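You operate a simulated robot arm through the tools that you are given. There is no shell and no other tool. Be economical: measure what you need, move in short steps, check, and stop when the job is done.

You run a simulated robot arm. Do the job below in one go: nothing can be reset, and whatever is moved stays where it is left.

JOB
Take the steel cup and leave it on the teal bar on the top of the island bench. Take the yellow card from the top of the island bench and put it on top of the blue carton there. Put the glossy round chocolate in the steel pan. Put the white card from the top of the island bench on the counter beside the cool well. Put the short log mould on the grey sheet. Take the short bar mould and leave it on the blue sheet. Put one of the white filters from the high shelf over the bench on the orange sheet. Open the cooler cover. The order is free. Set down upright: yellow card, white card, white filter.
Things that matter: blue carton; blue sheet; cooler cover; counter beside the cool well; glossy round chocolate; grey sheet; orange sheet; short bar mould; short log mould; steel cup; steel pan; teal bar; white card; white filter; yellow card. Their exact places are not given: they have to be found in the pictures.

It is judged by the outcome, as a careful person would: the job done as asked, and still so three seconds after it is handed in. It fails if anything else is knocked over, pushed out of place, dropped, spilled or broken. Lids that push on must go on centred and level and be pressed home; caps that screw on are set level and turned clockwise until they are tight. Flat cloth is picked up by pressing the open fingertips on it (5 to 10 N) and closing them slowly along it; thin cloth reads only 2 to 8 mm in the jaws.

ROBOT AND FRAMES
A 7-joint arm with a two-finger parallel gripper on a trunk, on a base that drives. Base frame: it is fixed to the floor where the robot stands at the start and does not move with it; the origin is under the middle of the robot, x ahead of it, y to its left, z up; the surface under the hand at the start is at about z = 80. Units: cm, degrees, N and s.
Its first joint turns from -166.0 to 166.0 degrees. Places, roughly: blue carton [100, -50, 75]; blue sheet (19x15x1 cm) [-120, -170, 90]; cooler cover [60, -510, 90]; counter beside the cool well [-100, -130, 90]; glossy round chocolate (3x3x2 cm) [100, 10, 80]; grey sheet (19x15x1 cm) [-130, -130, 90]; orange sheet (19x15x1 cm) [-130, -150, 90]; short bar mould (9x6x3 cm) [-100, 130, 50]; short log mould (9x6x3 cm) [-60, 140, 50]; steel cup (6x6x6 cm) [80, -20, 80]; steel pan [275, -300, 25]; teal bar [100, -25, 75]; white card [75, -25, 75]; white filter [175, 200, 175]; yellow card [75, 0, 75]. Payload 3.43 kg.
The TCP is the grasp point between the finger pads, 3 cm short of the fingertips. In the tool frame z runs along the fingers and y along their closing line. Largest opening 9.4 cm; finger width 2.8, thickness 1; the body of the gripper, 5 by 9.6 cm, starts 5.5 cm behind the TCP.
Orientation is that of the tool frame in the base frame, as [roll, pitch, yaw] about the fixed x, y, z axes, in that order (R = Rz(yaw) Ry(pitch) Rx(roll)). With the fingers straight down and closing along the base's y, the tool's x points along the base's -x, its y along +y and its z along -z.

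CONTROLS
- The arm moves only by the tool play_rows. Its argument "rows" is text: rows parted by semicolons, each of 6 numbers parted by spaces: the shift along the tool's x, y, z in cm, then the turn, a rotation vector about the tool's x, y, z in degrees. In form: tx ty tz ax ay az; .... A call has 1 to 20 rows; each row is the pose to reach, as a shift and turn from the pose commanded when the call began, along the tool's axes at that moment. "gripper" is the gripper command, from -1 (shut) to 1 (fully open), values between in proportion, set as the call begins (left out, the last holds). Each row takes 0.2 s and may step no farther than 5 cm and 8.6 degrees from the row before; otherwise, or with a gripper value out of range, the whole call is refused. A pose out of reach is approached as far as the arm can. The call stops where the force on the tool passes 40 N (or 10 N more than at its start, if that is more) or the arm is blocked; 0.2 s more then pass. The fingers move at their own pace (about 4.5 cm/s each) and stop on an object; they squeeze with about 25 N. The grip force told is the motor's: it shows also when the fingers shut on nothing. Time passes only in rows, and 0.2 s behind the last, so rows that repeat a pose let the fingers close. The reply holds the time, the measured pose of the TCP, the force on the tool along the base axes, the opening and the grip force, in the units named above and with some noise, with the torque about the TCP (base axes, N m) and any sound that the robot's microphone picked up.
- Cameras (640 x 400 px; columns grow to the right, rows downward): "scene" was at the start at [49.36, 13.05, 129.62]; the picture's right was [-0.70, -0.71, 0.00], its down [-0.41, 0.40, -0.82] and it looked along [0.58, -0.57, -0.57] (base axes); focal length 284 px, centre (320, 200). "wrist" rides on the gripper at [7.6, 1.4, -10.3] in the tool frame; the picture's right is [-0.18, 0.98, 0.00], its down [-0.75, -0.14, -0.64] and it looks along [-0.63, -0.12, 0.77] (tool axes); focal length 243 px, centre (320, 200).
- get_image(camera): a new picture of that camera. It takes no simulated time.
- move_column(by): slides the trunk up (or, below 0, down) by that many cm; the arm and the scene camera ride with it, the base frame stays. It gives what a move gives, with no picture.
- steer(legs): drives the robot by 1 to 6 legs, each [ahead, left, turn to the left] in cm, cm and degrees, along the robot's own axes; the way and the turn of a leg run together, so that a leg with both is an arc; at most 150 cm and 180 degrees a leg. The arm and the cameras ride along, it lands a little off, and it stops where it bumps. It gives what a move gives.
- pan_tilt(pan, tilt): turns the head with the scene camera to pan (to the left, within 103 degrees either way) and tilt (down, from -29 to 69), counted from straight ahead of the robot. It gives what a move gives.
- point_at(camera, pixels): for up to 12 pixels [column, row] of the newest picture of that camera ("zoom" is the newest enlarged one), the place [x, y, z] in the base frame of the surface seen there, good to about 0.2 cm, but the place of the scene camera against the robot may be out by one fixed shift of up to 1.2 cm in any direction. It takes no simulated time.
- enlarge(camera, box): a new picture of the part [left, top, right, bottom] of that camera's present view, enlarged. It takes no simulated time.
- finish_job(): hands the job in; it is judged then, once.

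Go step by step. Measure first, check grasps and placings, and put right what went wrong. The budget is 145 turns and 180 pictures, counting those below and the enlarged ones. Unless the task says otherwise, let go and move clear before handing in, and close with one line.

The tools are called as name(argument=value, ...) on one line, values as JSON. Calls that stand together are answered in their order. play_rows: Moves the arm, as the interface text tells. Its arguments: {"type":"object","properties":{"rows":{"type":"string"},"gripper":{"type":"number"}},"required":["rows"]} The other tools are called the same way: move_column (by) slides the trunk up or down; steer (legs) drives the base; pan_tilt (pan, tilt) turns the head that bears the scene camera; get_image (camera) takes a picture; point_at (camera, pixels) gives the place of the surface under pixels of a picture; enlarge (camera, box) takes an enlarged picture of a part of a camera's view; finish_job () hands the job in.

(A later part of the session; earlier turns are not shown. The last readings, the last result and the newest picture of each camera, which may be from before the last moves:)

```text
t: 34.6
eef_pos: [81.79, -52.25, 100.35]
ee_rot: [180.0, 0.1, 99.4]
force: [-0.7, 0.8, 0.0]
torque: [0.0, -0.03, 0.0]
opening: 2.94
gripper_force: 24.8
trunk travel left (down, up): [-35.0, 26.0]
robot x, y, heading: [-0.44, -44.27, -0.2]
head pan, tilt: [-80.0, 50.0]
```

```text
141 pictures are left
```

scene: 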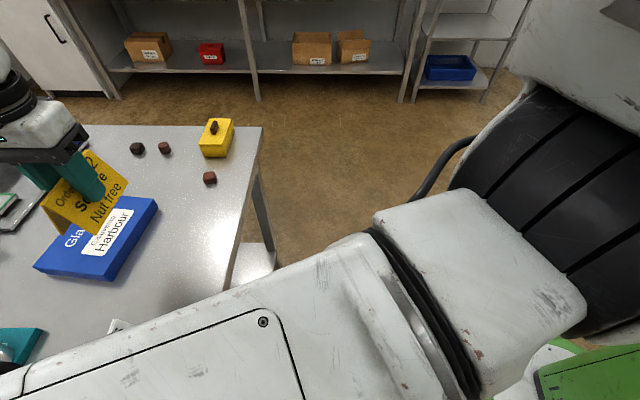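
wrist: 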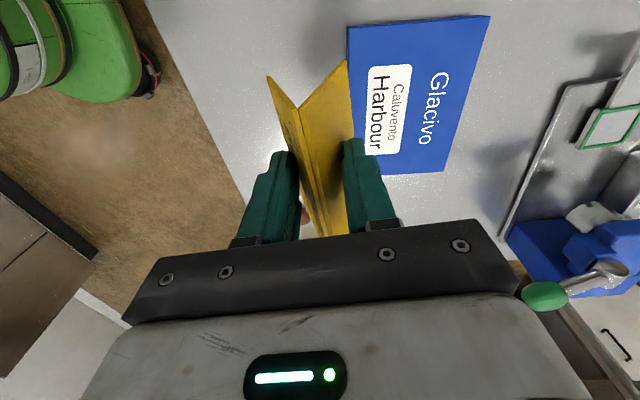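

The carton is seen whole at (420,90) in the wrist view. I'll measure its top corners.

point_at(camera="wrist", pixels=[[350, 30], [487, 18], [442, 168], [388, 171], [360, 45], [415, 100]])

```text
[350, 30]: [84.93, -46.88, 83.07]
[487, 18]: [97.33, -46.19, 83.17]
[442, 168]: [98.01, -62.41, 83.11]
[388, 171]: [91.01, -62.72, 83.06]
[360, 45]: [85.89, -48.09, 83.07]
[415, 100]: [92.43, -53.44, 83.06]
```

The carton's top is at 83.1, centre (91.5,-54.6). I'll move over it and lower the card to just above the surface.

play_rows(rows="-1.5 3.5 0 0 0 0; -3 7 1 0 0 0; -3.9 9.2 3 0 0 0; -3.9 9.2 7 0 0 0; -3.9 9.2 10 0 0 0; -3.9 9.2 11.3 0 0 0; -3.9 9.2 11.3 0 0 0")

get_image(camera="wrist")

```text
t: 36.2
eef_pos: [91.45, -54.44, 88.91]
ee_rot: [-180.0, 0.1, 99.4]
force: [-0.2, 0.2, -0.2]
torque: [-0.01, 0.02, 0.02]
opening: 2.92
gripper_force: 24.4
trunk travel left (down, up): [-35.0, 26.0]
robot x, y, heading: [0.34, -43.95, -0.0]
head pan, tilt: [-80.0, 50.0]
```

```text
140 pictures are left
```

wrist: 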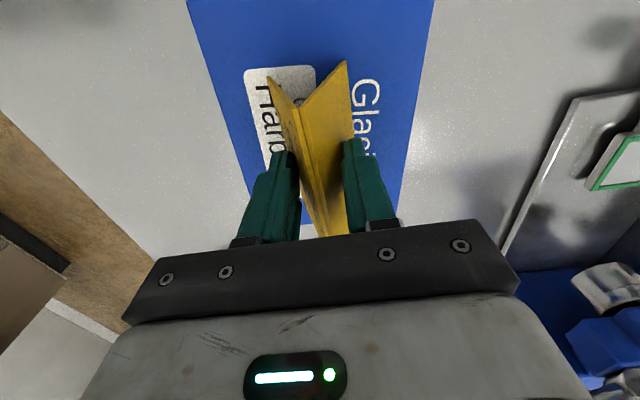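

It's well centred; the slight drop in opening means the card slipped down by about 0.15 cm. I'll lower in fine steps to contact.

play_rows(rows="0 0 0.15 0 0 0; 0 0 0.3 0 0 0; 0 0 0.3 0 0 0")

```text
t: 37.0
eef_pos: [91.51, -54.42, 88.68]
ee_rot: [179.9, 0.1, 99.3]
force: [-0.5, 0.1, -0.4]
torque: [0.01, 0.02, 0.0]
opening: 2.91
gripper_force: 24.9
trunk travel left (down, up): [-35.0, 26.0]
robot x, y, heading: [0.01, -44.39, -0.2]
head pan, tilt: [-80.0, 50.0]
```

play_rows(rows="0 0 0.1 0 0 0; 0 0 0.2 0 0 0; 0 0 0.2 0 0 0")

enlarge(camera="scene", box=[0, 120, 200, 300])

```text
t: 37.8
eef_pos: [91.54, -54.46, 88.7]
ee_rot: [179.9, 0.0, 99.3]
force: [-0.1, -0.2, 7.6]
torque: [0.0, 0.0, -0.03]
opening: 2.92
gripper_force: 25.4
trunk travel left (down, up): [-35.0, 26.0]
robot x, y, heading: [-0.38, -44.54, -0.1]
head pan, tilt: [-80.0, 50.0]
```

```text
2.22 times, centred on (100, 210) of scene
```

zoom: 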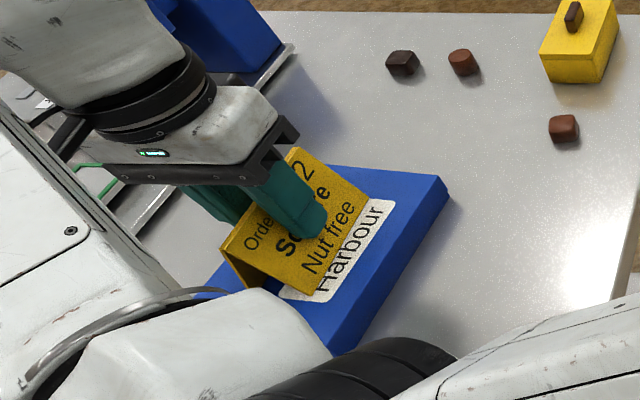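

Contact is made at 7.6 N. I'll open and go straight up.

play_rows(rows="0 0 0 0 0 0; 0 0 0 0 0 0; 0 0 0 0 0 0; 0 0 0 0 0 0", gripper=0.3)

play_rows(rows="0 0 -3 0 0 0; 0 0 -7 0 0 0; 0 0 -11 0 0 0; 0 0 -15 0 0 0; 3 -3 -15 0 0 0;  6 -6 -15 0 0 0; 9 -9 -15 0 0 0; 12 -12 -15 0 0 0; 15 -15 -15 0 0 0;15 -15 -15 0 0 0")

get_image(camera="wrist")

```text
t: 38.8
eef_pos: [91.55, -54.47, 88.56]
ee_rot: [-180.0, 0.2, 99.4]
force: [0.1, 1.6, -0.1]
torque: [-0.01, 0.01, -0.03]
opening: 6.1
gripper_force: 0.0
trunk travel left (down, up): [-35.0, 26.0]
robot x, y, heading: [-0.13, -44.41, -0.0]
head pan, tilt: [-80.0, 50.0]
```

```text
t: 41.0
eef_pos: [74.22, -42.04, 103.67]
ee_rot: [-180.0, 0.1, 99.4]
force: [0.3, 0.5, 0.9]
torque: [-0.04, -0.01, -0.01]
opening: 6.11
gripper_force: 0.0
trunk travel left (down, up): [-35.0, 26.0]
robot x, y, heading: [0.12, -44.17, -0.1]
head pan, tilt: [-80.0, 50.0]
```

```text
138 pictures are left
```

wrist: 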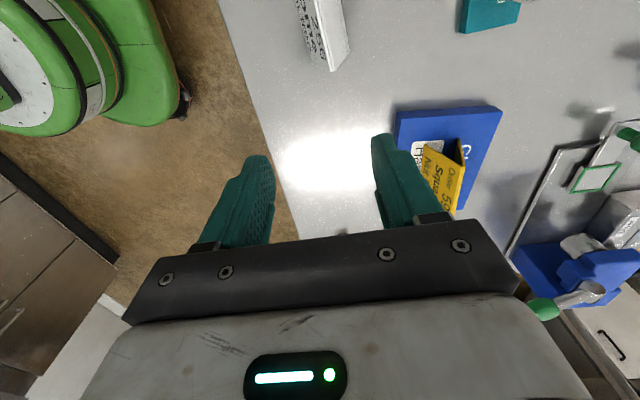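

The yellow card stands on the carton at (445,175). Next is the white card: I'll move the wrist over it.

play_rows(rows="4 0 2 0 0 0; 8 0 4 0 0 0; 8 0 6 0 0 0; 8 0 6 0 0 0")

get_image(camera="wrist")

enlarge(camera="wrist", box=[220, 0, 420, 160])

```text
t: 42.0
eef_pos: [72.99, -34.19, 97.62]
ee_rot: [-179.9, 0.1, 99.4]
force: [0.8, -0.9, 0.5]
torque: [0.01, 0.0, 0.0]
opening: 6.12
gripper_force: 0.2
trunk travel left (down, up): [-35.0, 26.0]
robot x, y, heading: [0.05, -44.63, -0.1]
head pan, tilt: [-80.0, 50.0]
```

```text
137 pictures are left
```

wrist: 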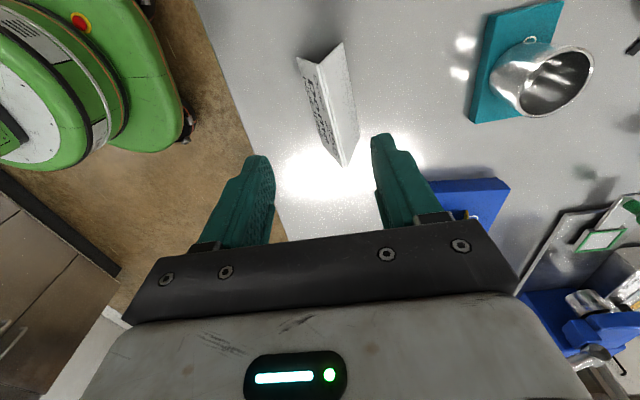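

```text
2.50 times, centred on (320, 80) of wrist
```

zoom: 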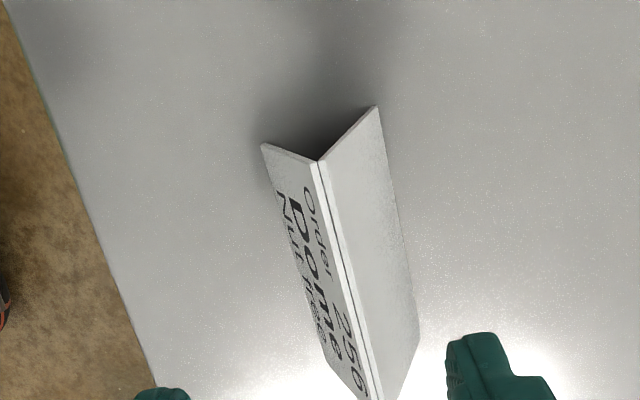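

point_at(camera="wrist", pixels=[[319, 66], [343, 160], [330, 110], [298, 60], [341, 45], [358, 132], [336, 135], [324, 85]])

```text
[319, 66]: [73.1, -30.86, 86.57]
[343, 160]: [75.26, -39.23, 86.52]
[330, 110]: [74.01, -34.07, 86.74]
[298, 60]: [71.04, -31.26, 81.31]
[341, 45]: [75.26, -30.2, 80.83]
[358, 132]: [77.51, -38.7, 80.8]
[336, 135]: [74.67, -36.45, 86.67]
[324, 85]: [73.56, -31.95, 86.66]
```

The white card's ridge centre is about (74.2,-35.1) with its normal at 14.7°. I'll align, descend and grip.

play_rows(rows="-1.1 1.05 1 0 0 -5.3; -1.1 1.05 5 0 0 -5.3; -1.1 1.05 9 0 0 -5.3; -1.1 1.05 12.4 0 0 -5.3; -1.1 1.05 12.4 0 0 -5.3")

get_image(camera="wrist")

play_rows(rows="0 0 0 0 0 0; 0 0 0 0 0 0; 0 0 0 0 0 0; 0 0 0 0 0 0; 0 0 0 0 0 0", gripper=-1)

get_image(camera="wrist")

```text
t: 43.2
eef_pos: [74.06, -35.16, 85.1]
ee_rot: [180.0, 0.1, 104.7]
force: [0.3, -1.4, 0.2]
torque: [-0.04, 0.03, 0.0]
opening: 6.13
gripper_force: 0.0
trunk travel left (down, up): [-35.0, 26.0]
robot x, y, heading: [-0.1, -44.13, -0.1]
head pan, tilt: [-80.0, 50.0]
```

```text
135 pictures are left
```

wrist: 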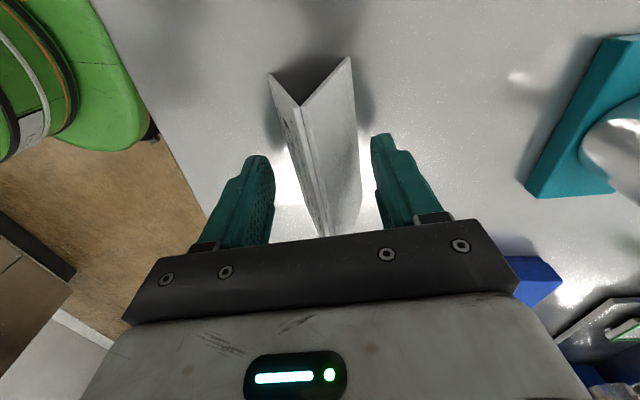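

```text
t: 44.4
eef_pos: [74.08, -35.21, 85.11]
ee_rot: [179.9, 0.1, 104.7]
force: [-0.6, -0.2, 0.0]
torque: [0.02, -0.01, 0.02]
opening: 3.33
gripper_force: 25.0
trunk travel left (down, up): [-35.0, 26.0]
robot x, y, heading: [-0.2, -44.04, -0.2]
head pan, tilt: [-80.0, 50.0]
```

```text
134 pictures are left
```

wrist: 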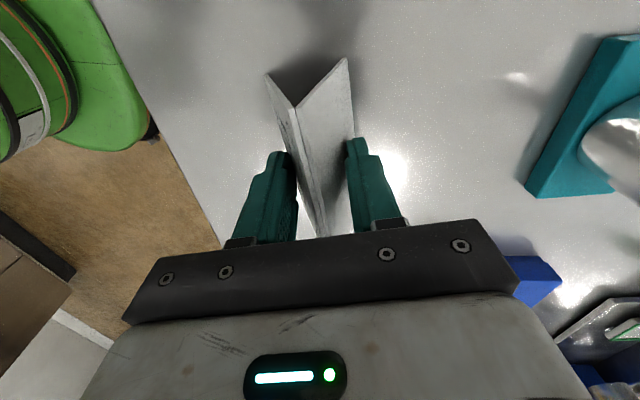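

The white card is gripped at 3.33. I'll lift, retract towards the robot, and then turn to see the counters behind.

play_rows(rows="0 0 -4 0 0 0; 0 0 -8 0 0 0; 0 0 -12 0 0 0; 0 0 -16 0 0 0; 0 0 -20 0 0 0; 1 -4 -21 0 0 0; 2 -8 -21 0 0 0; 3 -12 -21 0 0 0; 4 -16 -21 0 0 0; 5 -20 -21 0 0 0; 5 -20 -21 0 0 0")

steer(legs=[[-15, 0, 0], [0, 0, -90]])

pan_tilt(pan=-60, tilt=20)

get_image(camera="scene")

get_image(camera="wrist")

```text
t: 46.8
eef_pos: [53.59, -35.11, 106.17]
ee_rot: [-180.0, 0.1, 104.7]
force: [0.1, 0.7, 0.3]
torque: [0.01, -0.02, 0.01]
opening: 3.29
gripper_force: 25.0
trunk travel left (down, up): [-35.0, 26.0]
robot x, y, heading: [-0.17, -44.56, 0.1]
head pan, tilt: [-80.0, 50.0]
```

```text
t: 52.0
eef_pos: [-5.82, -98.08, 106.06]
ee_rot: [-179.9, 0.1, 14.5]
force: [1.0, 0.1, -0.4]
torque: [0.01, 0.01, -0.03]
opening: 3.21
gripper_force: 24.9
trunk travel left (down, up): [-35.0, 26.0]
robot x, y, heading: [-15.37, -44.35, -90.3]
head pan, tilt: [-80.0, 50.0]
```

```text
t: 53.0
eef_pos: [-5.96, -98.26, 106.15]
ee_rot: [180.0, 0.1, 14.5]
force: [-0.3, 0.8, 0.1]
torque: [-0.04, -0.01, 0.02]
opening: 3.19
gripper_force: 25.1
trunk travel left (down, up): [-35.0, 26.0]
robot x, y, heading: [-14.97, -44.43, -90.4]
head pan, tilt: [-60.0, 20.0]
```

```text
133 pictures are left
```

scene: 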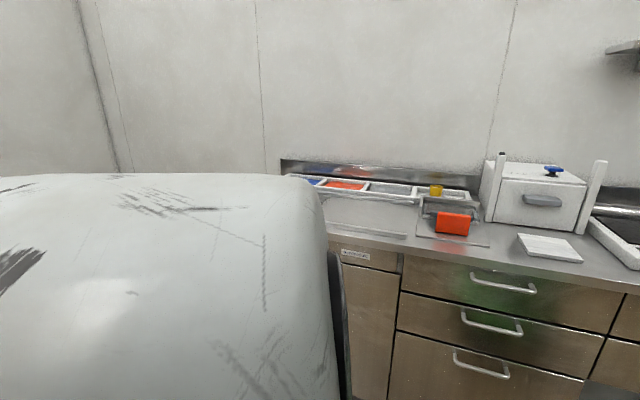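

```text
132 pictures are left
```

wrist: 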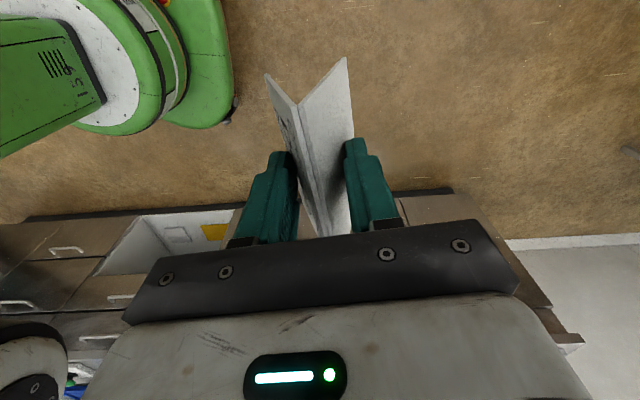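

A counter with coloured sheet bays at (345,185) is visible. I'll measure some points to learn its line.

point_at(camera="scene", pixels=[[330, 233], [600, 283], [345, 185], [390, 190], [400, 215], [452, 220], [545, 245], [355, 215], [310, 182], [345, 300], [370, 170]])

enlarge(camera="scene", box=[260, 130, 640, 300])

```text
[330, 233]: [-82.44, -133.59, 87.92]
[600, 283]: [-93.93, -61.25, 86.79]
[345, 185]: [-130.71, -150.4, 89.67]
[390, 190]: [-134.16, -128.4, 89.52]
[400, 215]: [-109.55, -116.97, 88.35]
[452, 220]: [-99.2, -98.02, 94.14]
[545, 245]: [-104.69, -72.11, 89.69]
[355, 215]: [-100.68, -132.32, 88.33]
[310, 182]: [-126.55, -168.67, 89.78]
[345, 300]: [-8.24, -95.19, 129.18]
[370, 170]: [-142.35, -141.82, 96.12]
```

```text
1.68 times, centred on (450, 215) of scene
```

zoom: 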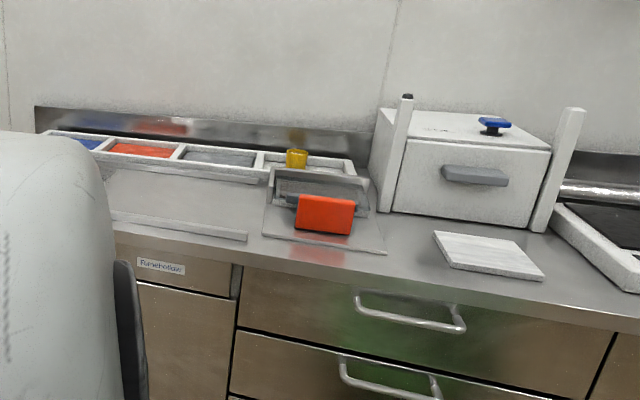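

The counter faces +x with its front edge from (-82,-134) to (-94,-61). I'll turn to face it (heading about -171), sidestep to y≈-133, and look.

steer(legs=[[0, 0, -81], [0, 90, 0]])

pan_tilt(pan=20, tilt=35)

get_image(camera="scene")

get_image(camera="wrist")

```text
t: 61.2
eef_pos: [-54.44, -150.21, 106.38]
ee_rot: [-180.0, 0.1, -67.5]
force: [-0.1, 0.1, -0.1]
torque: [-0.03, 0.0, 0.0]
opening: 3.06
gripper_force: 24.9
trunk travel left (down, up): [-35.0, 26.0]
robot x, y, heading: [-2.35, -133.71, -172.3]
head pan, tilt: [-60.0, 20.0]
```

```text
t: 62.8
eef_pos: [-54.44, -150.23, 106.24]
ee_rot: [-180.0, 0.1, -67.5]
force: [-0.4, 0.0, -0.8]
torque: [-0.04, -0.02, 0.0]
opening: 3.02
gripper_force: 24.8
trunk travel left (down, up): [-35.0, 26.0]
robot x, y, heading: [-2.16, -133.7, -172.5]
head pan, tilt: [20.0, 35.0]
```

```text
130 pictures are left
```

scene: 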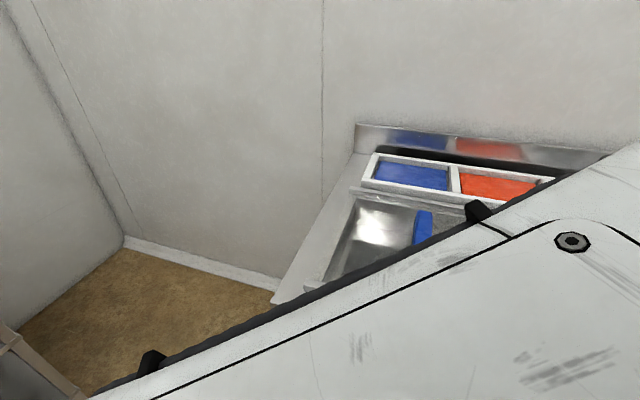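

```text
129 pictures are left
```

wrist: 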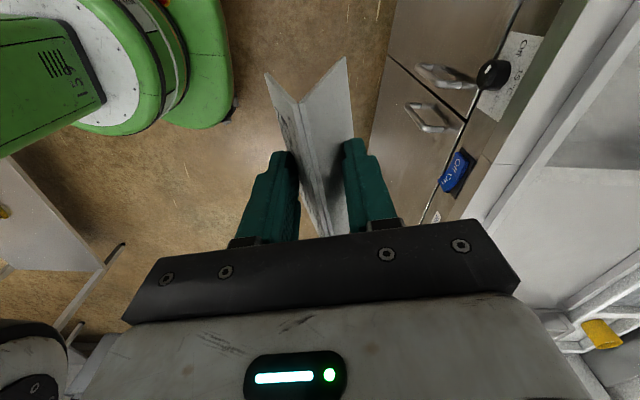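

The steel basin at (400,240) looks like the cool well, but the arm blocks the rest. I'll pan and raise the view.

point_at(camera="scene", pixels=[[380, 225], [275, 300], [310, 285], [350, 195], [345, 270], [325, 240], [410, 175], [495, 185]])

pan_tilt(pan=-15, tilt=30)

get_image(camera="scene")

pan_tilt(pan=-50, tilt=35)

get_image(camera="scene")

```text
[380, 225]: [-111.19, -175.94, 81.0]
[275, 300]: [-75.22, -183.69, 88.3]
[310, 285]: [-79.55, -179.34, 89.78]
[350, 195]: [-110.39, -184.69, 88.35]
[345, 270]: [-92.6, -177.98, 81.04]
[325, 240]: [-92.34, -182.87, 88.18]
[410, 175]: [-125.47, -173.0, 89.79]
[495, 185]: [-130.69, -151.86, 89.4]
```

```text
t: 63.8
eef_pos: [-54.39, -150.22, 106.26]
ee_rot: [-179.9, 0.1, -67.5]
force: [-0.3, -0.4, 0.5]
torque: [0.03, -0.01, 0.01]
opening: 3.03
gripper_force: 25.4
trunk travel left (down, up): [-35.0, 26.0]
robot x, y, heading: [-2.39, -133.95, -172.3]
head pan, tilt: [-15.0, 30.0]
```

```text
128 pictures are left
```

scene: 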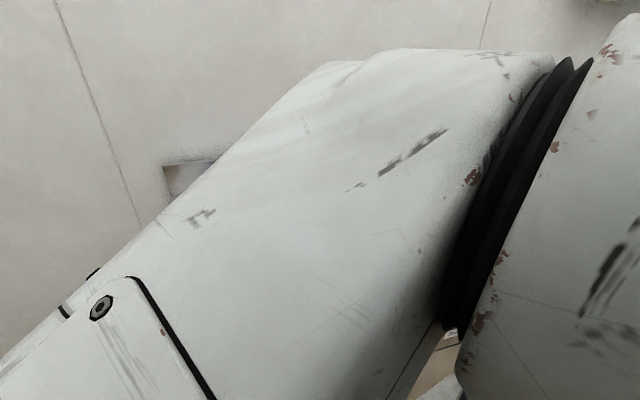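

```text
t: 64.8
eef_pos: [-54.25, -150.31, 106.2]
ee_rot: [180.0, 0.2, -67.5]
force: [-0.1, 0.2, -0.3]
torque: [0.04, -0.05, 0.01]
opening: 3.01
gripper_force: 24.9
trunk travel left (down, up): [-35.0, 26.0]
robot x, y, heading: [-2.21, -133.36, -172.2]
head pan, tilt: [-50.0, 35.0]
```

```text
127 pictures are left
```

scene: 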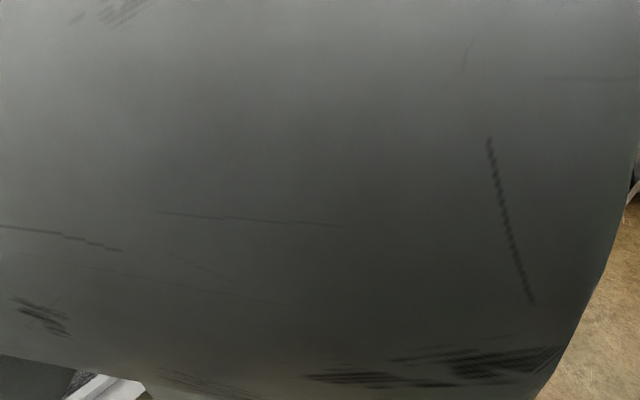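

The folded arm blocks the head, so I'll rely on the wrist camera. First I'll measure the robot's base edge in the wrist view to know how near I may drive.

point_at(camera="wrist", pixels=[[228, 80], [235, 100], [220, 120], [160, 125], [240, 60], [490, 75], [465, 240], [520, 160], [600, 120], [455, 170]])

```text
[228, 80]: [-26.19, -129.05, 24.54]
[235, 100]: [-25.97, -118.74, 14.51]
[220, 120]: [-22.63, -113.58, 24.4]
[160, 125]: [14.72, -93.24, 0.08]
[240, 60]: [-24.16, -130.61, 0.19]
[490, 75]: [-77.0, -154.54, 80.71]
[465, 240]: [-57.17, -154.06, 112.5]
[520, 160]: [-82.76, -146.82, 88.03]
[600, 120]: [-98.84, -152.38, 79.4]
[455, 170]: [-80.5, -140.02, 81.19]
```

The base front sticks out only about 25 cm, so I'll drive 40 cm ahead. The gripper will then hang over the counter at z 106.

steer(legs=[[40, 0, 0]])

get_image(camera="wrist")

pan_tilt(pan=25, tilt=40)

get_image(camera="scene")

```text
t: 67.3
eef_pos: [-94.39, -155.26, 106.11]
ee_rot: [180.0, 0.1, -67.8]
force: [-0.1, 0.7, -0.2]
torque: [-0.01, -0.02, 0.04]
opening: 2.97
gripper_force: 24.8
trunk travel left (down, up): [-35.0, 26.0]
robot x, y, heading: [-42.18, -138.78, -172.7]
head pan, tilt: [-50.0, 35.0]
```

```text
126 pictures are left
```

wrist: 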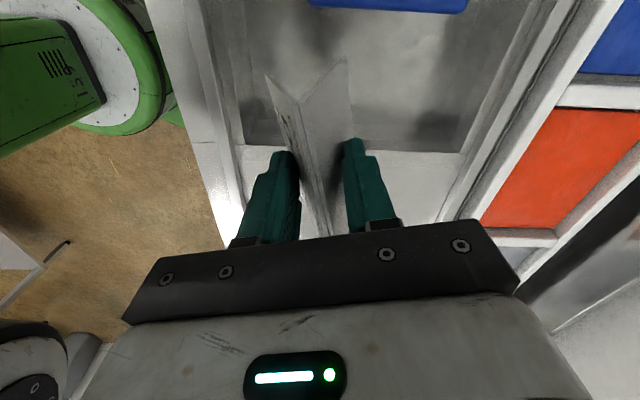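

```text
t: 68.7
eef_pos: [-94.37, -155.34, 106.19]
ee_rot: [180.0, 0.1, -67.8]
force: [-0.6, 0.1, -0.3]
torque: [0.01, 0.01, -0.01]
opening: 2.95
gripper_force: 24.9
trunk travel left (down, up): [-35.0, 26.0]
robot x, y, heading: [-42.48, -138.65, -172.7]
head pan, tilt: [25.0, 40.0]
```

```text
125 pictures are left
```

scene: 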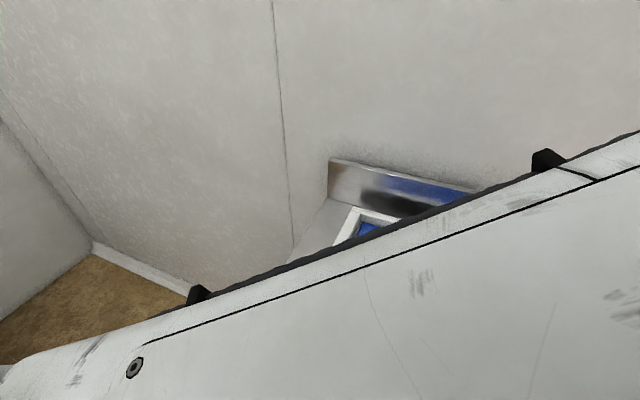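

The well ends at row ~150 and flat counter begins beyond it (400,180). I'll measure this, then move the hand about 20 cm towards +y to see the free space.

point_at(camera="wrist", pixels=[[245, 148], [460, 153], [400, 180], [430, 130], [215, 170], [395, 155], [540, 240], [470, 220]])

play_rows(rows="-4 0 0 0 0 0; -8 0 0 0 0 0; -12 0 0 0 0 0; -16 0 0 0 0 0; -20 0 0 0 0 0; -24 0 0 0 0 0; -24 0 0 0 0 0")

get_image(camera="wrist")

```text
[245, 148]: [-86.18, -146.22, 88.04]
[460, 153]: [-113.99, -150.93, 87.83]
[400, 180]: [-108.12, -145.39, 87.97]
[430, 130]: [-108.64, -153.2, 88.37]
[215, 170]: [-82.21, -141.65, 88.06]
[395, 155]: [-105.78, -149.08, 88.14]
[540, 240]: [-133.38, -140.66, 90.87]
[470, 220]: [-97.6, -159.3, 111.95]
```

```text
t: 70.3
eef_pos: [-103.48, -132.95, 106.19]
ee_rot: [180.0, 0.3, -67.9]
force: [0.2, 0.9, -0.1]
torque: [-0.03, 0.01, -0.02]
opening: 2.9
gripper_force: 24.6
trunk travel left (down, up): [-35.0, 26.0]
robot x, y, heading: [-42.54, -139.09, -172.6]
head pan, tilt: [25.0, 40.0]
```

```text
124 pictures are left
```

wrist: 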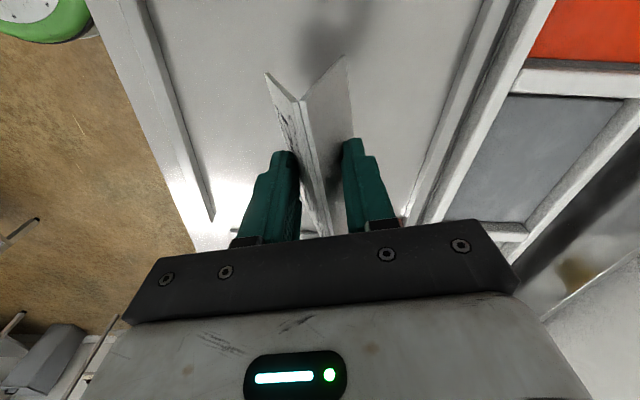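

There is a flat counter area here, bounded by rails at (165,120) and (460,110). I'll check its height compared with the front strip.

point_at(camera="wrist", pixels=[[220, 60], [400, 60], [230, 180], [400, 180], [195, 225], [130, 80], [165, 100], [205, 215], [455, 90], [560, 140], [495, 240], [360, 220]])

enlarge(camera="wrist", box=[80, 0, 520, 250])

```text
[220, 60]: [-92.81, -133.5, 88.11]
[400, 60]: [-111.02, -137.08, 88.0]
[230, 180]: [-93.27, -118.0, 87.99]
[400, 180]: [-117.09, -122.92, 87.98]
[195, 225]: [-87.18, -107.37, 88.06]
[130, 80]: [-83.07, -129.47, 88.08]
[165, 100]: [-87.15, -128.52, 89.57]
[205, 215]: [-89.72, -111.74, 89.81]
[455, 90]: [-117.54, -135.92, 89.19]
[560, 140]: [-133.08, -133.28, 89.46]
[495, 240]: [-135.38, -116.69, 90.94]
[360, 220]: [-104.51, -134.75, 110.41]
```

```text
1.45 times, centred on (300, 125) of wrist
```

zoom: 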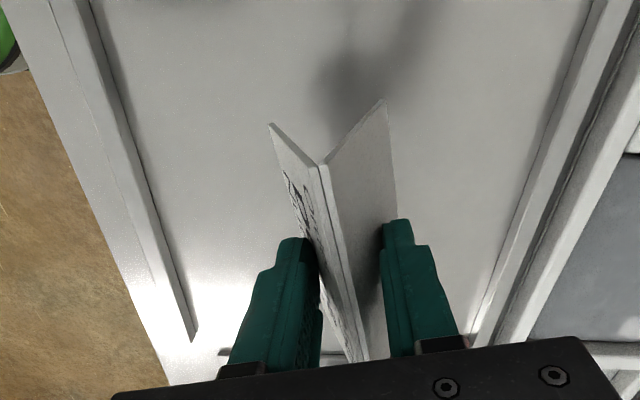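

The whole flat area is counter at z 88.0, and the well begins at y<-146. I'll set the card down right here at (-103.5,-133), lowering first to about 94.4.

play_rows(rows="0 0 4 0 0 0; 0 0 8 0 0 0; 0 0 11 0 0 0; 0 0 11.8 0 0 0; 0 0 11.8 0 0 0")

play_rows(rows="0 0 0.2 0 0 0; 0 0 0.4 0 0 0; 0 0 0.4 0 0 0")

```text
t: 71.5
eef_pos: [-103.58, -133.12, 94.35]
ee_rot: [180.0, 0.2, -67.8]
force: [1.3, 1.1, -0.7]
torque: [0.01, -0.02, -0.03]
opening: 2.9
gripper_force: 25.1
trunk travel left (down, up): [-35.0, 26.0]
robot x, y, heading: [-42.46, -139.24, -172.7]
head pan, tilt: [25.0, 40.0]
```

```text
t: 72.3
eef_pos: [-103.56, -133.25, 93.91]
ee_rot: [-179.9, 0.2, -67.7]
force: [-0.1, 0.2, -0.7]
torque: [0.03, 0.0, -0.01]
opening: 2.88
gripper_force: 24.7
trunk travel left (down, up): [-35.0, 26.0]
robot x, y, heading: [-42.23, -138.94, -172.5]
head pan, tilt: [25.0, 40.0]
```

play_rows(rows="0 0 0.15 0 0 0; 0 0 0.3 0 0 0; 0 0 0.3 0 0 0")

```text
t: 73.1
eef_pos: [-103.49, -133.04, 93.82]
ee_rot: [-179.9, 0.1, -67.9]
force: [0.7, 0.7, 7.9]
torque: [-0.08, 0.16, -0.01]
opening: 2.88
gripper_force: 25.0
trunk travel left (down, up): [-35.0, 26.0]
robot x, y, heading: [-42.47, -139.02, -172.7]
head pan, tilt: [25.0, 40.0]
```

Contact reads 7.9 N. I'll release, rise and check.

play_rows(rows="0 0 0 0 0 0; 0 0 0 0 0 0; 0 0 0 0 0 0; 0 0 0 0 0 0", gripper=0.3)

play_rows(rows="0 0 -3 0 0 0; 0 0 -7 0 0 0; 0 0 -11 0 0 0; 0 0 -15 0 0 0; 4 0 -17 0 0 0; 8 0 -17 0 0 0; 8 0 -17 0 0 0")

get_image(camera="wrist")

```text
t: 74.1
eef_pos: [-103.48, -133.16, 93.76]
ee_rot: [180.0, 0.0, -67.9]
force: [-0.1, 0.4, 0.3]
torque: [0.0, 0.0, -0.03]
opening: 6.13
gripper_force: 0.0
trunk travel left (down, up): [-35.0, 26.0]
robot x, y, heading: [-42.55, -139.1, -172.3]
head pan, tilt: [25.0, 40.0]
```

```text
t: 75.7
eef_pos: [-100.37, -140.2, 110.73]
ee_rot: [-180.0, 0.1, -67.8]
force: [0.7, 0.2, -0.3]
torque: [0.0, 0.04, 0.04]
opening: 6.11
gripper_force: 0.1
trunk travel left (down, up): [-35.0, 26.0]
robot x, y, heading: [-42.15, -138.53, -172.6]
head pan, tilt: [25.0, 40.0]
```

```text
122 pictures are left
```

wrist: 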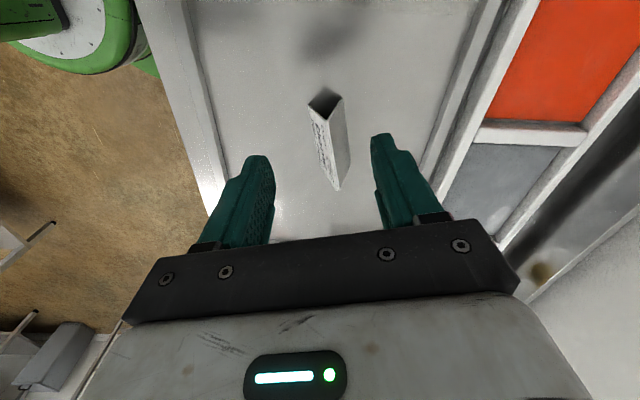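

The white card stands upright at (328,140). I'll measure the bays while they're in view, then back out and drive to the mould shelves on the +y side.

point_at(camera="wrist", pixels=[[490, 116], [580, 120], [536, 5], [632, 20], [560, 60], [480, 150], [555, 152], [500, 190], [490, 225], [515, 155], [455, 205]])

steer(legs=[[-40, 0, 0], [0, 0, -97], [140, 0, 0]])

pan_tilt(pan=40, tilt=25)

get_image(camera="scene")

get_image(camera="wrist")

```text
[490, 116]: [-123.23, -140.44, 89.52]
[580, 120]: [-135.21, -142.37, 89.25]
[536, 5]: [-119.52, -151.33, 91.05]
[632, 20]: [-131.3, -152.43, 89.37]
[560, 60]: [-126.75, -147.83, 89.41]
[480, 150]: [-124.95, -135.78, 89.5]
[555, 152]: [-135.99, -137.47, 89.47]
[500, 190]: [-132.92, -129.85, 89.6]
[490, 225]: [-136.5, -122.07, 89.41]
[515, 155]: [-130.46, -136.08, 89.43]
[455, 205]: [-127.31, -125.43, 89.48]
```

```text
t: 88.8
eef_pos: [-6.12, 63.48, 110.72]
ee_rot: [180.0, 0.1, -162.6]
force: [0.7, 0.3, -0.4]
torque: [-0.01, -0.02, -0.02]
opening: 6.1
gripper_force: 0.0
trunk travel left (down, up): [-35.0, 26.0]
robot x, y, heading: [-9.82, 5.6, 92.7]
head pan, tilt: [25.0, 40.0]
```

```text
t: 89.5
eef_pos: [-6.02, 63.57, 110.69]
ee_rot: [-179.9, 0.1, -162.6]
force: [0.2, 0.4, 0.4]
torque: [0.03, -0.01, 0.03]
opening: 6.1
gripper_force: 0.1
trunk travel left (down, up): [-35.0, 26.0]
robot x, y, heading: [-9.5, 5.44, 92.8]
head pan, tilt: [40.0, 25.0]
```

```text
121 pictures are left
```

scene: 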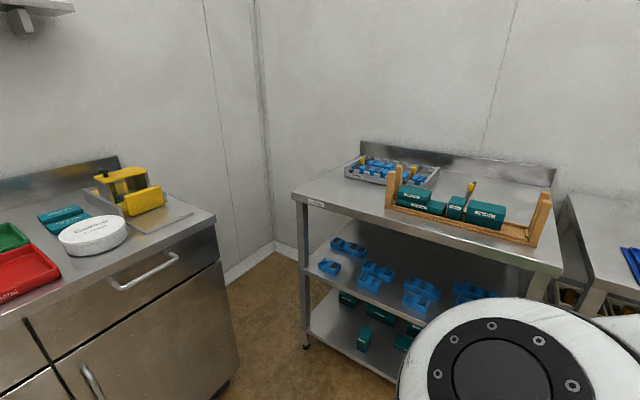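

```text
120 pictures are left
```

wrist: 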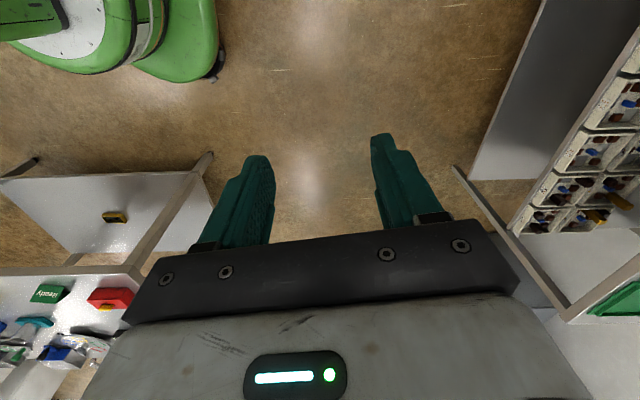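

The mould shelves are at (430,260): blue bar moulds on the middle shelf, teal log moulds on the bottom. I'll enlarge and measure.

enlarge(camera="scene", box=[290, 150, 570, 380])

point_at(camera="scene", pixels=[[347, 246], [330, 267], [378, 272], [420, 293], [470, 290], [349, 299], [380, 314], [364, 338], [408, 338], [413, 196], [455, 207], [485, 213]])

```text
1.74 times, centred on (430, 265) of scene
```

zoom: 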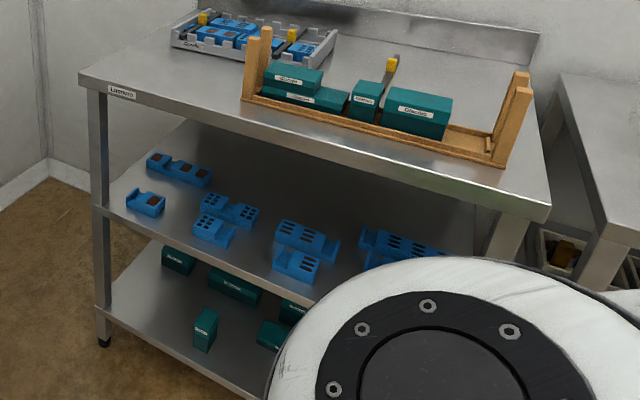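

```text
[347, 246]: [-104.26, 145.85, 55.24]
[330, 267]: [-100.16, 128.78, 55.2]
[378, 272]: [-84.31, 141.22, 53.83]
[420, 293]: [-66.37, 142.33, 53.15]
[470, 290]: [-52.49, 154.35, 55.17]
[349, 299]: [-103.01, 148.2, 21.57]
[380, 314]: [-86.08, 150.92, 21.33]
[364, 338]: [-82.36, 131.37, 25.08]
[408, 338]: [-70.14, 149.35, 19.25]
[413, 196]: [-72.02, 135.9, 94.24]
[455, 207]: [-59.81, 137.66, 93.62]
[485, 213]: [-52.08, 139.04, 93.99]
```

The front-row moulds sit at about (-100,129) and (-66,142), shelf z≈52. I'll measure the shelf edges and the neighbouring counter's corner to plan the approach.

point_at(camera="scene", pixels=[[214, 216], [235, 370], [297, 198], [560, 268], [306, 270], [345, 292], [302, 345], [305, 205], [380, 220], [545, 285]])

enlarge(camera="scene", box=[300, 220, 520, 330])

```text
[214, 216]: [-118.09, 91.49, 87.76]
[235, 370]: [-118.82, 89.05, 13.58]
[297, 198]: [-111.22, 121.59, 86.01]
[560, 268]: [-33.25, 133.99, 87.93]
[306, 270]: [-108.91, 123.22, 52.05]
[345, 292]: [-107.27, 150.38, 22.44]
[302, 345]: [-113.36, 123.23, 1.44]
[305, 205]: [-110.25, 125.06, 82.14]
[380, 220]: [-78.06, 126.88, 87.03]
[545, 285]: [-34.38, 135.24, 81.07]
```

```text
2.91 times, centred on (410, 275) of scene
```

zoom: 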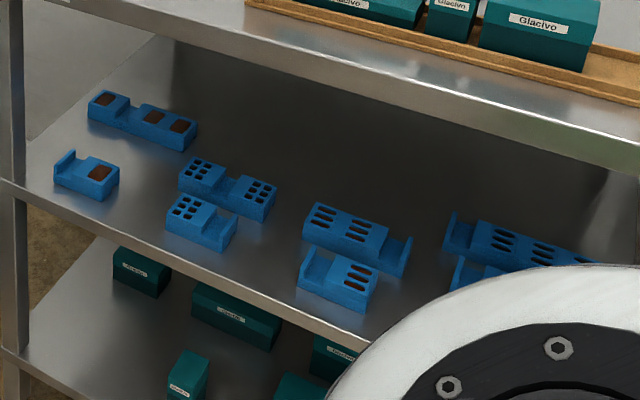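

The front-row short moulds differ by cavity, and the slotted third one (zoom 340,280) could be the log. I need a nearer look, so I'll drive closer, facing the shelf square-on.

steer(legs=[[0, 0, 6], [0, 49, 0], [30, 0, 0]])

pan_tilt(pan=-35, tilt=40)

get_image(camera="scene")

pan_tilt(pan=25, tilt=40)

get_image(camera="scene")

```text
t: 94.6
eef_pos: [-64.73, 85.66, 110.59]
ee_rot: [-180.0, 0.1, -156.8]
force: [-0.1, -1.2, -0.4]
torque: [0.01, 0.03, -0.02]
opening: 6.1
gripper_force: 0.0
trunk travel left (down, up): [-35.0, 26.0]
robot x, y, heading: [-62.39, 27.78, 98.2]
head pan, tilt: [40.0, 25.0]
```

```text
t: 96.1
eef_pos: [-64.61, 85.74, 110.73]
ee_rot: [-180.0, 0.0, -156.8]
force: [-0.6, 0.3, 0.3]
torque: [-0.02, -0.02, 0.01]
opening: 6.1
gripper_force: 0.1
trunk travel left (down, up): [-35.0, 26.0]
robot x, y, heading: [-62.6, 27.39, 98.4]
head pan, tilt: [-35.0, 40.0]
```

```text
117 pictures are left
```

scene: 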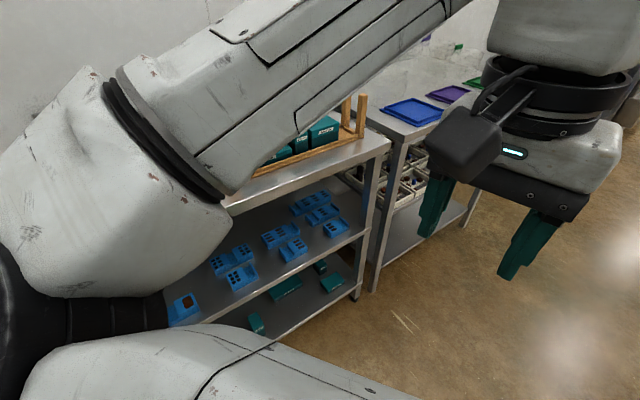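

```text
t: 97.4
eef_pos: [-64.58, 85.67, 110.69]
ee_rot: [180.0, 0.1, -156.8]
force: [0.8, 0.6, -0.2]
torque: [-0.04, 0.05, 0.02]
opening: 6.12
gripper_force: 0.0
trunk travel left (down, up): [-35.0, 26.0]
robot x, y, heading: [-62.4, 27.67, 98.4]
head pan, tilt: [25.0, 40.0]
```

```text
116 pictures are left
```

scene: 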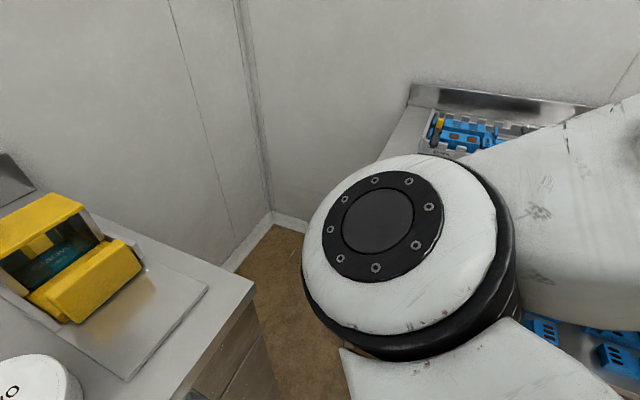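

Pan -35 gives a decent view of the shelf between the arm links. I'll return there and zoom on the moulds.

pan_tilt(pan=-35, tilt=40)

enlarge(camera="scene", box=[150, 170, 390, 330])

enlarge(camera="scene", box=[200, 180, 360, 300])

```text
t: 98.7
eef_pos: [-64.71, 85.66, 110.57]
ee_rot: [-179.9, 0.2, -156.8]
force: [0.4, -0.5, 0.5]
torque: [-0.03, -0.03, -0.02]
opening: 6.1
gripper_force: 0.1
trunk travel left (down, up): [-35.0, 26.0]
robot x, y, heading: [-62.65, 27.85, 98.8]
head pan, tilt: [-35.0, 40.0]
```

```text
2.50 times, centred on (270, 250) of scene
```

zoom: 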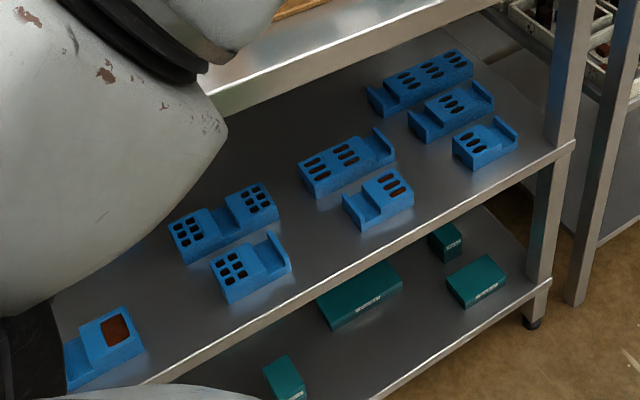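

```text
3.33 times, centred on (280, 240) of scene
```

zoom: 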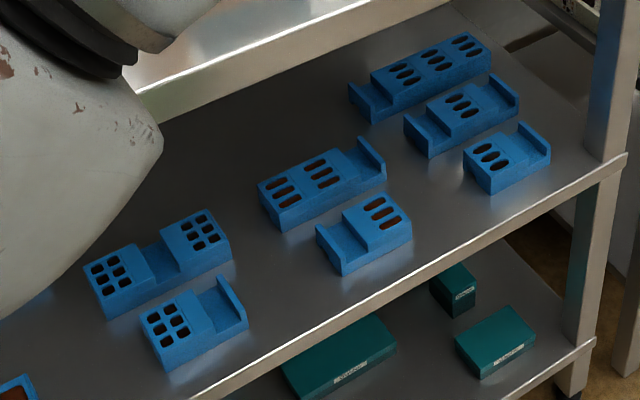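

The third family has stadium-shaped (log) cavities, while the right-hand family is oval. So the short log mould is at zoom (365,235) and the short bar is at lower left. I'll measure the log's corners.

point_at(camera="zoom", pixels=[[380, 195], [410, 215], [343, 240], [318, 228], [412, 238], [343, 272], [330, 240], [378, 212], [375, 272], [320, 250], [15, 385], [200, 395]])

pan_tilt(pan=-30, tilt=50)

get_image(camera="scene")

```text
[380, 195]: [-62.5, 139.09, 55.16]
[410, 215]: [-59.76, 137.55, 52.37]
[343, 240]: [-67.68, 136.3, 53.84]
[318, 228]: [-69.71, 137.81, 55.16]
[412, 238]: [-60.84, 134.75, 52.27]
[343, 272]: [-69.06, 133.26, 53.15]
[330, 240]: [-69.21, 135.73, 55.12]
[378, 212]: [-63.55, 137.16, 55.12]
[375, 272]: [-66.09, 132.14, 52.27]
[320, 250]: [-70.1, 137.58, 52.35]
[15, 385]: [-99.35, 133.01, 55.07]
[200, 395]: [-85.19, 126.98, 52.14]
```

```text
t: 99.4
eef_pos: [-64.72, 85.75, 110.79]
ee_rot: [179.9, 0.2, -156.9]
force: [-0.3, -0.4, -0.2]
torque: [-0.03, 0.0, -0.01]
opening: 6.1
gripper_force: 0.1
trunk travel left (down, up): [-35.0, 26.0]
robot x, y, heading: [-62.52, 27.92, 98.2]
head pan, tilt: [-30.0, 50.0]
```

```text
113 pictures are left
```

scene: 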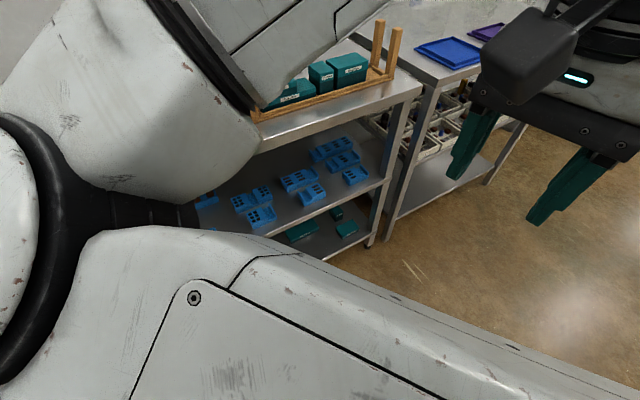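

The short log mould spans about x −70…−60.5, y 132.5…138.5 and z 52.3…55.2, under the shelf top. I'll grip it lengthways with the tool pitched forward under the shelf, so first I'll rotate the wrist so its camera rides above and see if the joint allows it.

play_rows(rows="0 0 0 0 0 8; 0 0 0 0 0 16; 0 0 0 0 0 24; 0 0 0 0 0 32; 0 0 0 0 0 40; 0 0 0 0 0 48; 0 0 0 0 0 56; 0 0 0 0 0 64; 0 0 0 0 0 72; 0 0 0 0 0 80; 0 0 0 0 0 88; 0 0 0 0 0 96; 0 0 0 0 0 104.2; 0 0 0 0 0 104.2", gripper=1)

```text
t: 102.4
eef_pos: [-64.67, 85.67, 110.81]
ee_rot: [179.9, 0.0, 98.9]
force: [-0.9, 0.0, -0.2]
torque: [-0.04, 0.0, 0.04]
opening: 9.39
gripper_force: 0.1
trunk travel left (down, up): [-35.0, 26.0]
robot x, y, heading: [-62.57, 27.89, 98.5]
head pan, tilt: [-30.0, 50.0]
```

The rotation works. Now I'll lower the trunk and pitch the tool 45° forward, still clear of the shelf.

move_column(by=-30)

play_rows(rows="0 0 0 0 7.5 0; 0 0 0 0 15 0; 0 0 0 0 22.5 0; 0 0 0 0 30 0; 0 0 0 0 37.5 0; 0 0 0 0 45 0; 0 0 0 0 45 0")

get_image(camera="wrist")

get_image(camera="scene")

```text
t: 105.4
eef_pos: [-64.82, 85.68, 80.7]
ee_rot: [179.8, 0.0, 99.0]
force: [0.3, -0.3, -0.7]
torque: [0.0, 0.0, 0.04]
opening: 9.38
gripper_force: 0.1
trunk travel left (down, up): [-5.0, 56.0]
robot x, y, heading: [-62.37, 27.87, 98.1]
head pan, tilt: [-30.0, 50.0]
```

```text
t: 106.9
eef_pos: [-50.63, 85.11, 83.91]
ee_rot: [178.6, -44.0, 74.1]
force: [-0.3, -0.6, -0.1]
torque: [-0.02, 0.02, 0.0]
opening: 9.39
gripper_force: 0.1
out of reach, approached as far as the arm can: row 4, 5, 6, 7
trunk travel left (down, up): [-5.0, 56.0]
robot x, y, heading: [-62.52, 27.63, 98.6]
head pan, tilt: [-30.0, 50.0]
stopped in row 7: the arm was blocked; the commanded pose is now the measured one
```

```text
112 pictures are left
```

wrist: 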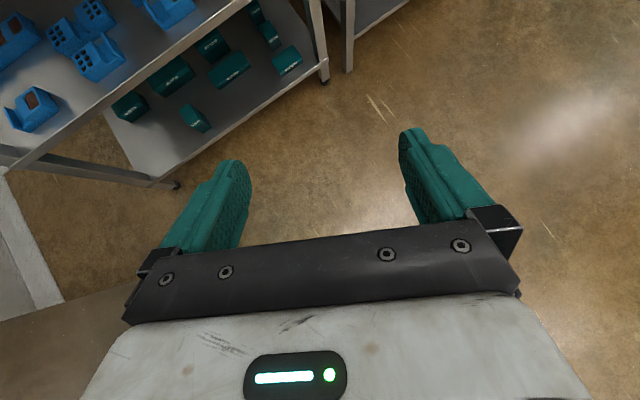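

```text
111 pictures are left
```

scene: 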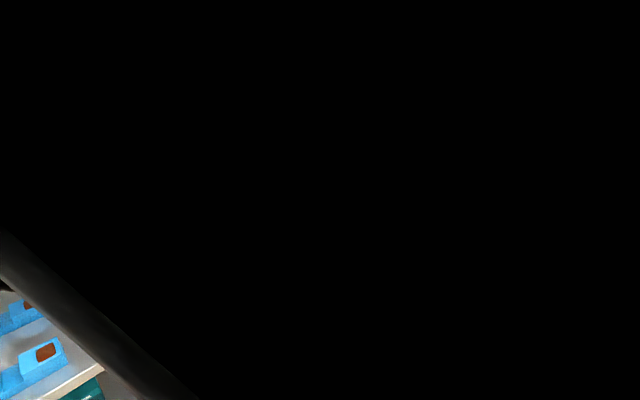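

The wrist turned short because the arm is too folded this close in. I'll extend the TCP forward and correct the yaw together.

play_rows(rows="-0.33 -3.3 2.1 2.2 0 -2.25; -0.66 -6.7 4.2 4.35 0 -4.5; -1 -10 6.3 6.5 0 -6.75; -1.3 -13.3 8.5 8.7 0 -9; -1.66 -16.7 10.6 10.9 0 -11.2; -2 -20 12.7 13 0 -13.5; -2.3 -23.4 14.8 15.2 0 -15.7; -2.65 -26.7 16.9 17.4 0 -18; -2.65 -26.7 16.9 17.4 0 -18")

get_image(camera="wrist")

```text
t: 107.6
eef_pos: [-48.39, 86.39, 81.1]
ee_rot: [177.0, -43.3, 67.0]
force: [-0.1, -0.3, -0.3]
torque: [0.0, -0.03, 0.02]
opening: 9.41
gripper_force: 0.0
out of reach, approached as far as the arm can: row 1, 2, 3
trunk travel left (down, up): [-5.0, 56.0]
robot x, y, heading: [-62.79, 27.29, 98.5]
head pan, tilt: [-30.0, 50.0]
stopped in row 3: the arm was blocked; the commanded pose is now the measured one
```

```text
110 pictures are left
```

wrist: 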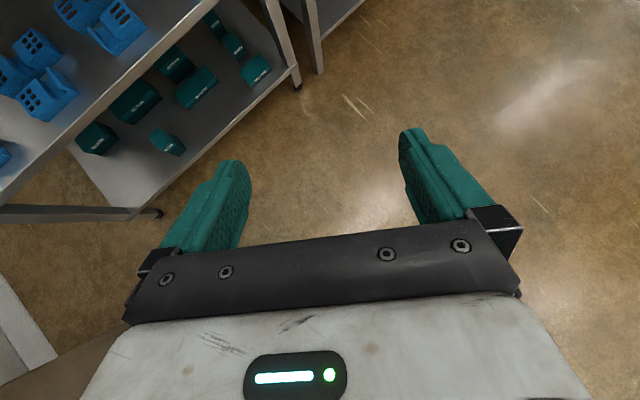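

The wrist joint seems to be at its limit with the camera up. I'll bring the tool back to vertical and use the normal side (camera towards the robot).

play_rows(rows="0 0 0 0 -8 0; 0 0 0 0 -16 0; 0 0 0 0 -24 0; 0 0 0 0 -32 0; 0 0 0 0 -40 0; 0 0 0 0 -43.3 0; 0 0 0 0 -43.3 0")

play_rows(rows="0 0 0 0 0 -8; 0 0 0 0 0 -16; 0 0 0 0 0 -24; 0 0 0 0 0 -32; 0 0 0 0 0 -40; 0 0 0 0 0 -48; 0 0 0 0 0 -56; 0 0 0 0 0 -64; 0 0 0 0 0 -72; 0 0 0 0 0 -80; 0 0 0 0 0 -88; 0 0 0 0 0 -96; 0 0 0 0 0 -104; 0 0 0 0 0 -112; 0 0 0 0 0 -120; 0 0 0 0 0 -128; 0 0 0 0 0 -136; 0 0 0 0 0 -144; 0 0 0 0 0 -144")

```text
t: 109.2
eef_pos: [-48.49, 86.77, 81.34]
ee_rot: [178.3, -0.2, 65.3]
force: [-0.1, 0.0, 0.0]
torque: [0.02, -0.03, -0.03]
opening: 9.39
gripper_force: 0.0
trunk travel left (down, up): [-5.0, 56.0]
robot x, y, heading: [-62.33, 27.63, 98.4]
head pan, tilt: [-30.0, 50.0]
```

```text
t: 113.2
eef_pos: [-48.6, 86.65, 81.25]
ee_rot: [-178.7, 1.3, -150.5]
force: [0.2, 0.4, -0.2]
torque: [0.0, 0.0, -0.02]
opening: 9.41
gripper_force: 0.0
trunk travel left (down, up): [-5.0, 56.0]
robot x, y, heading: [-62.48, 27.44, 98.5]
head pan, tilt: [-30.0, 50.0]
```

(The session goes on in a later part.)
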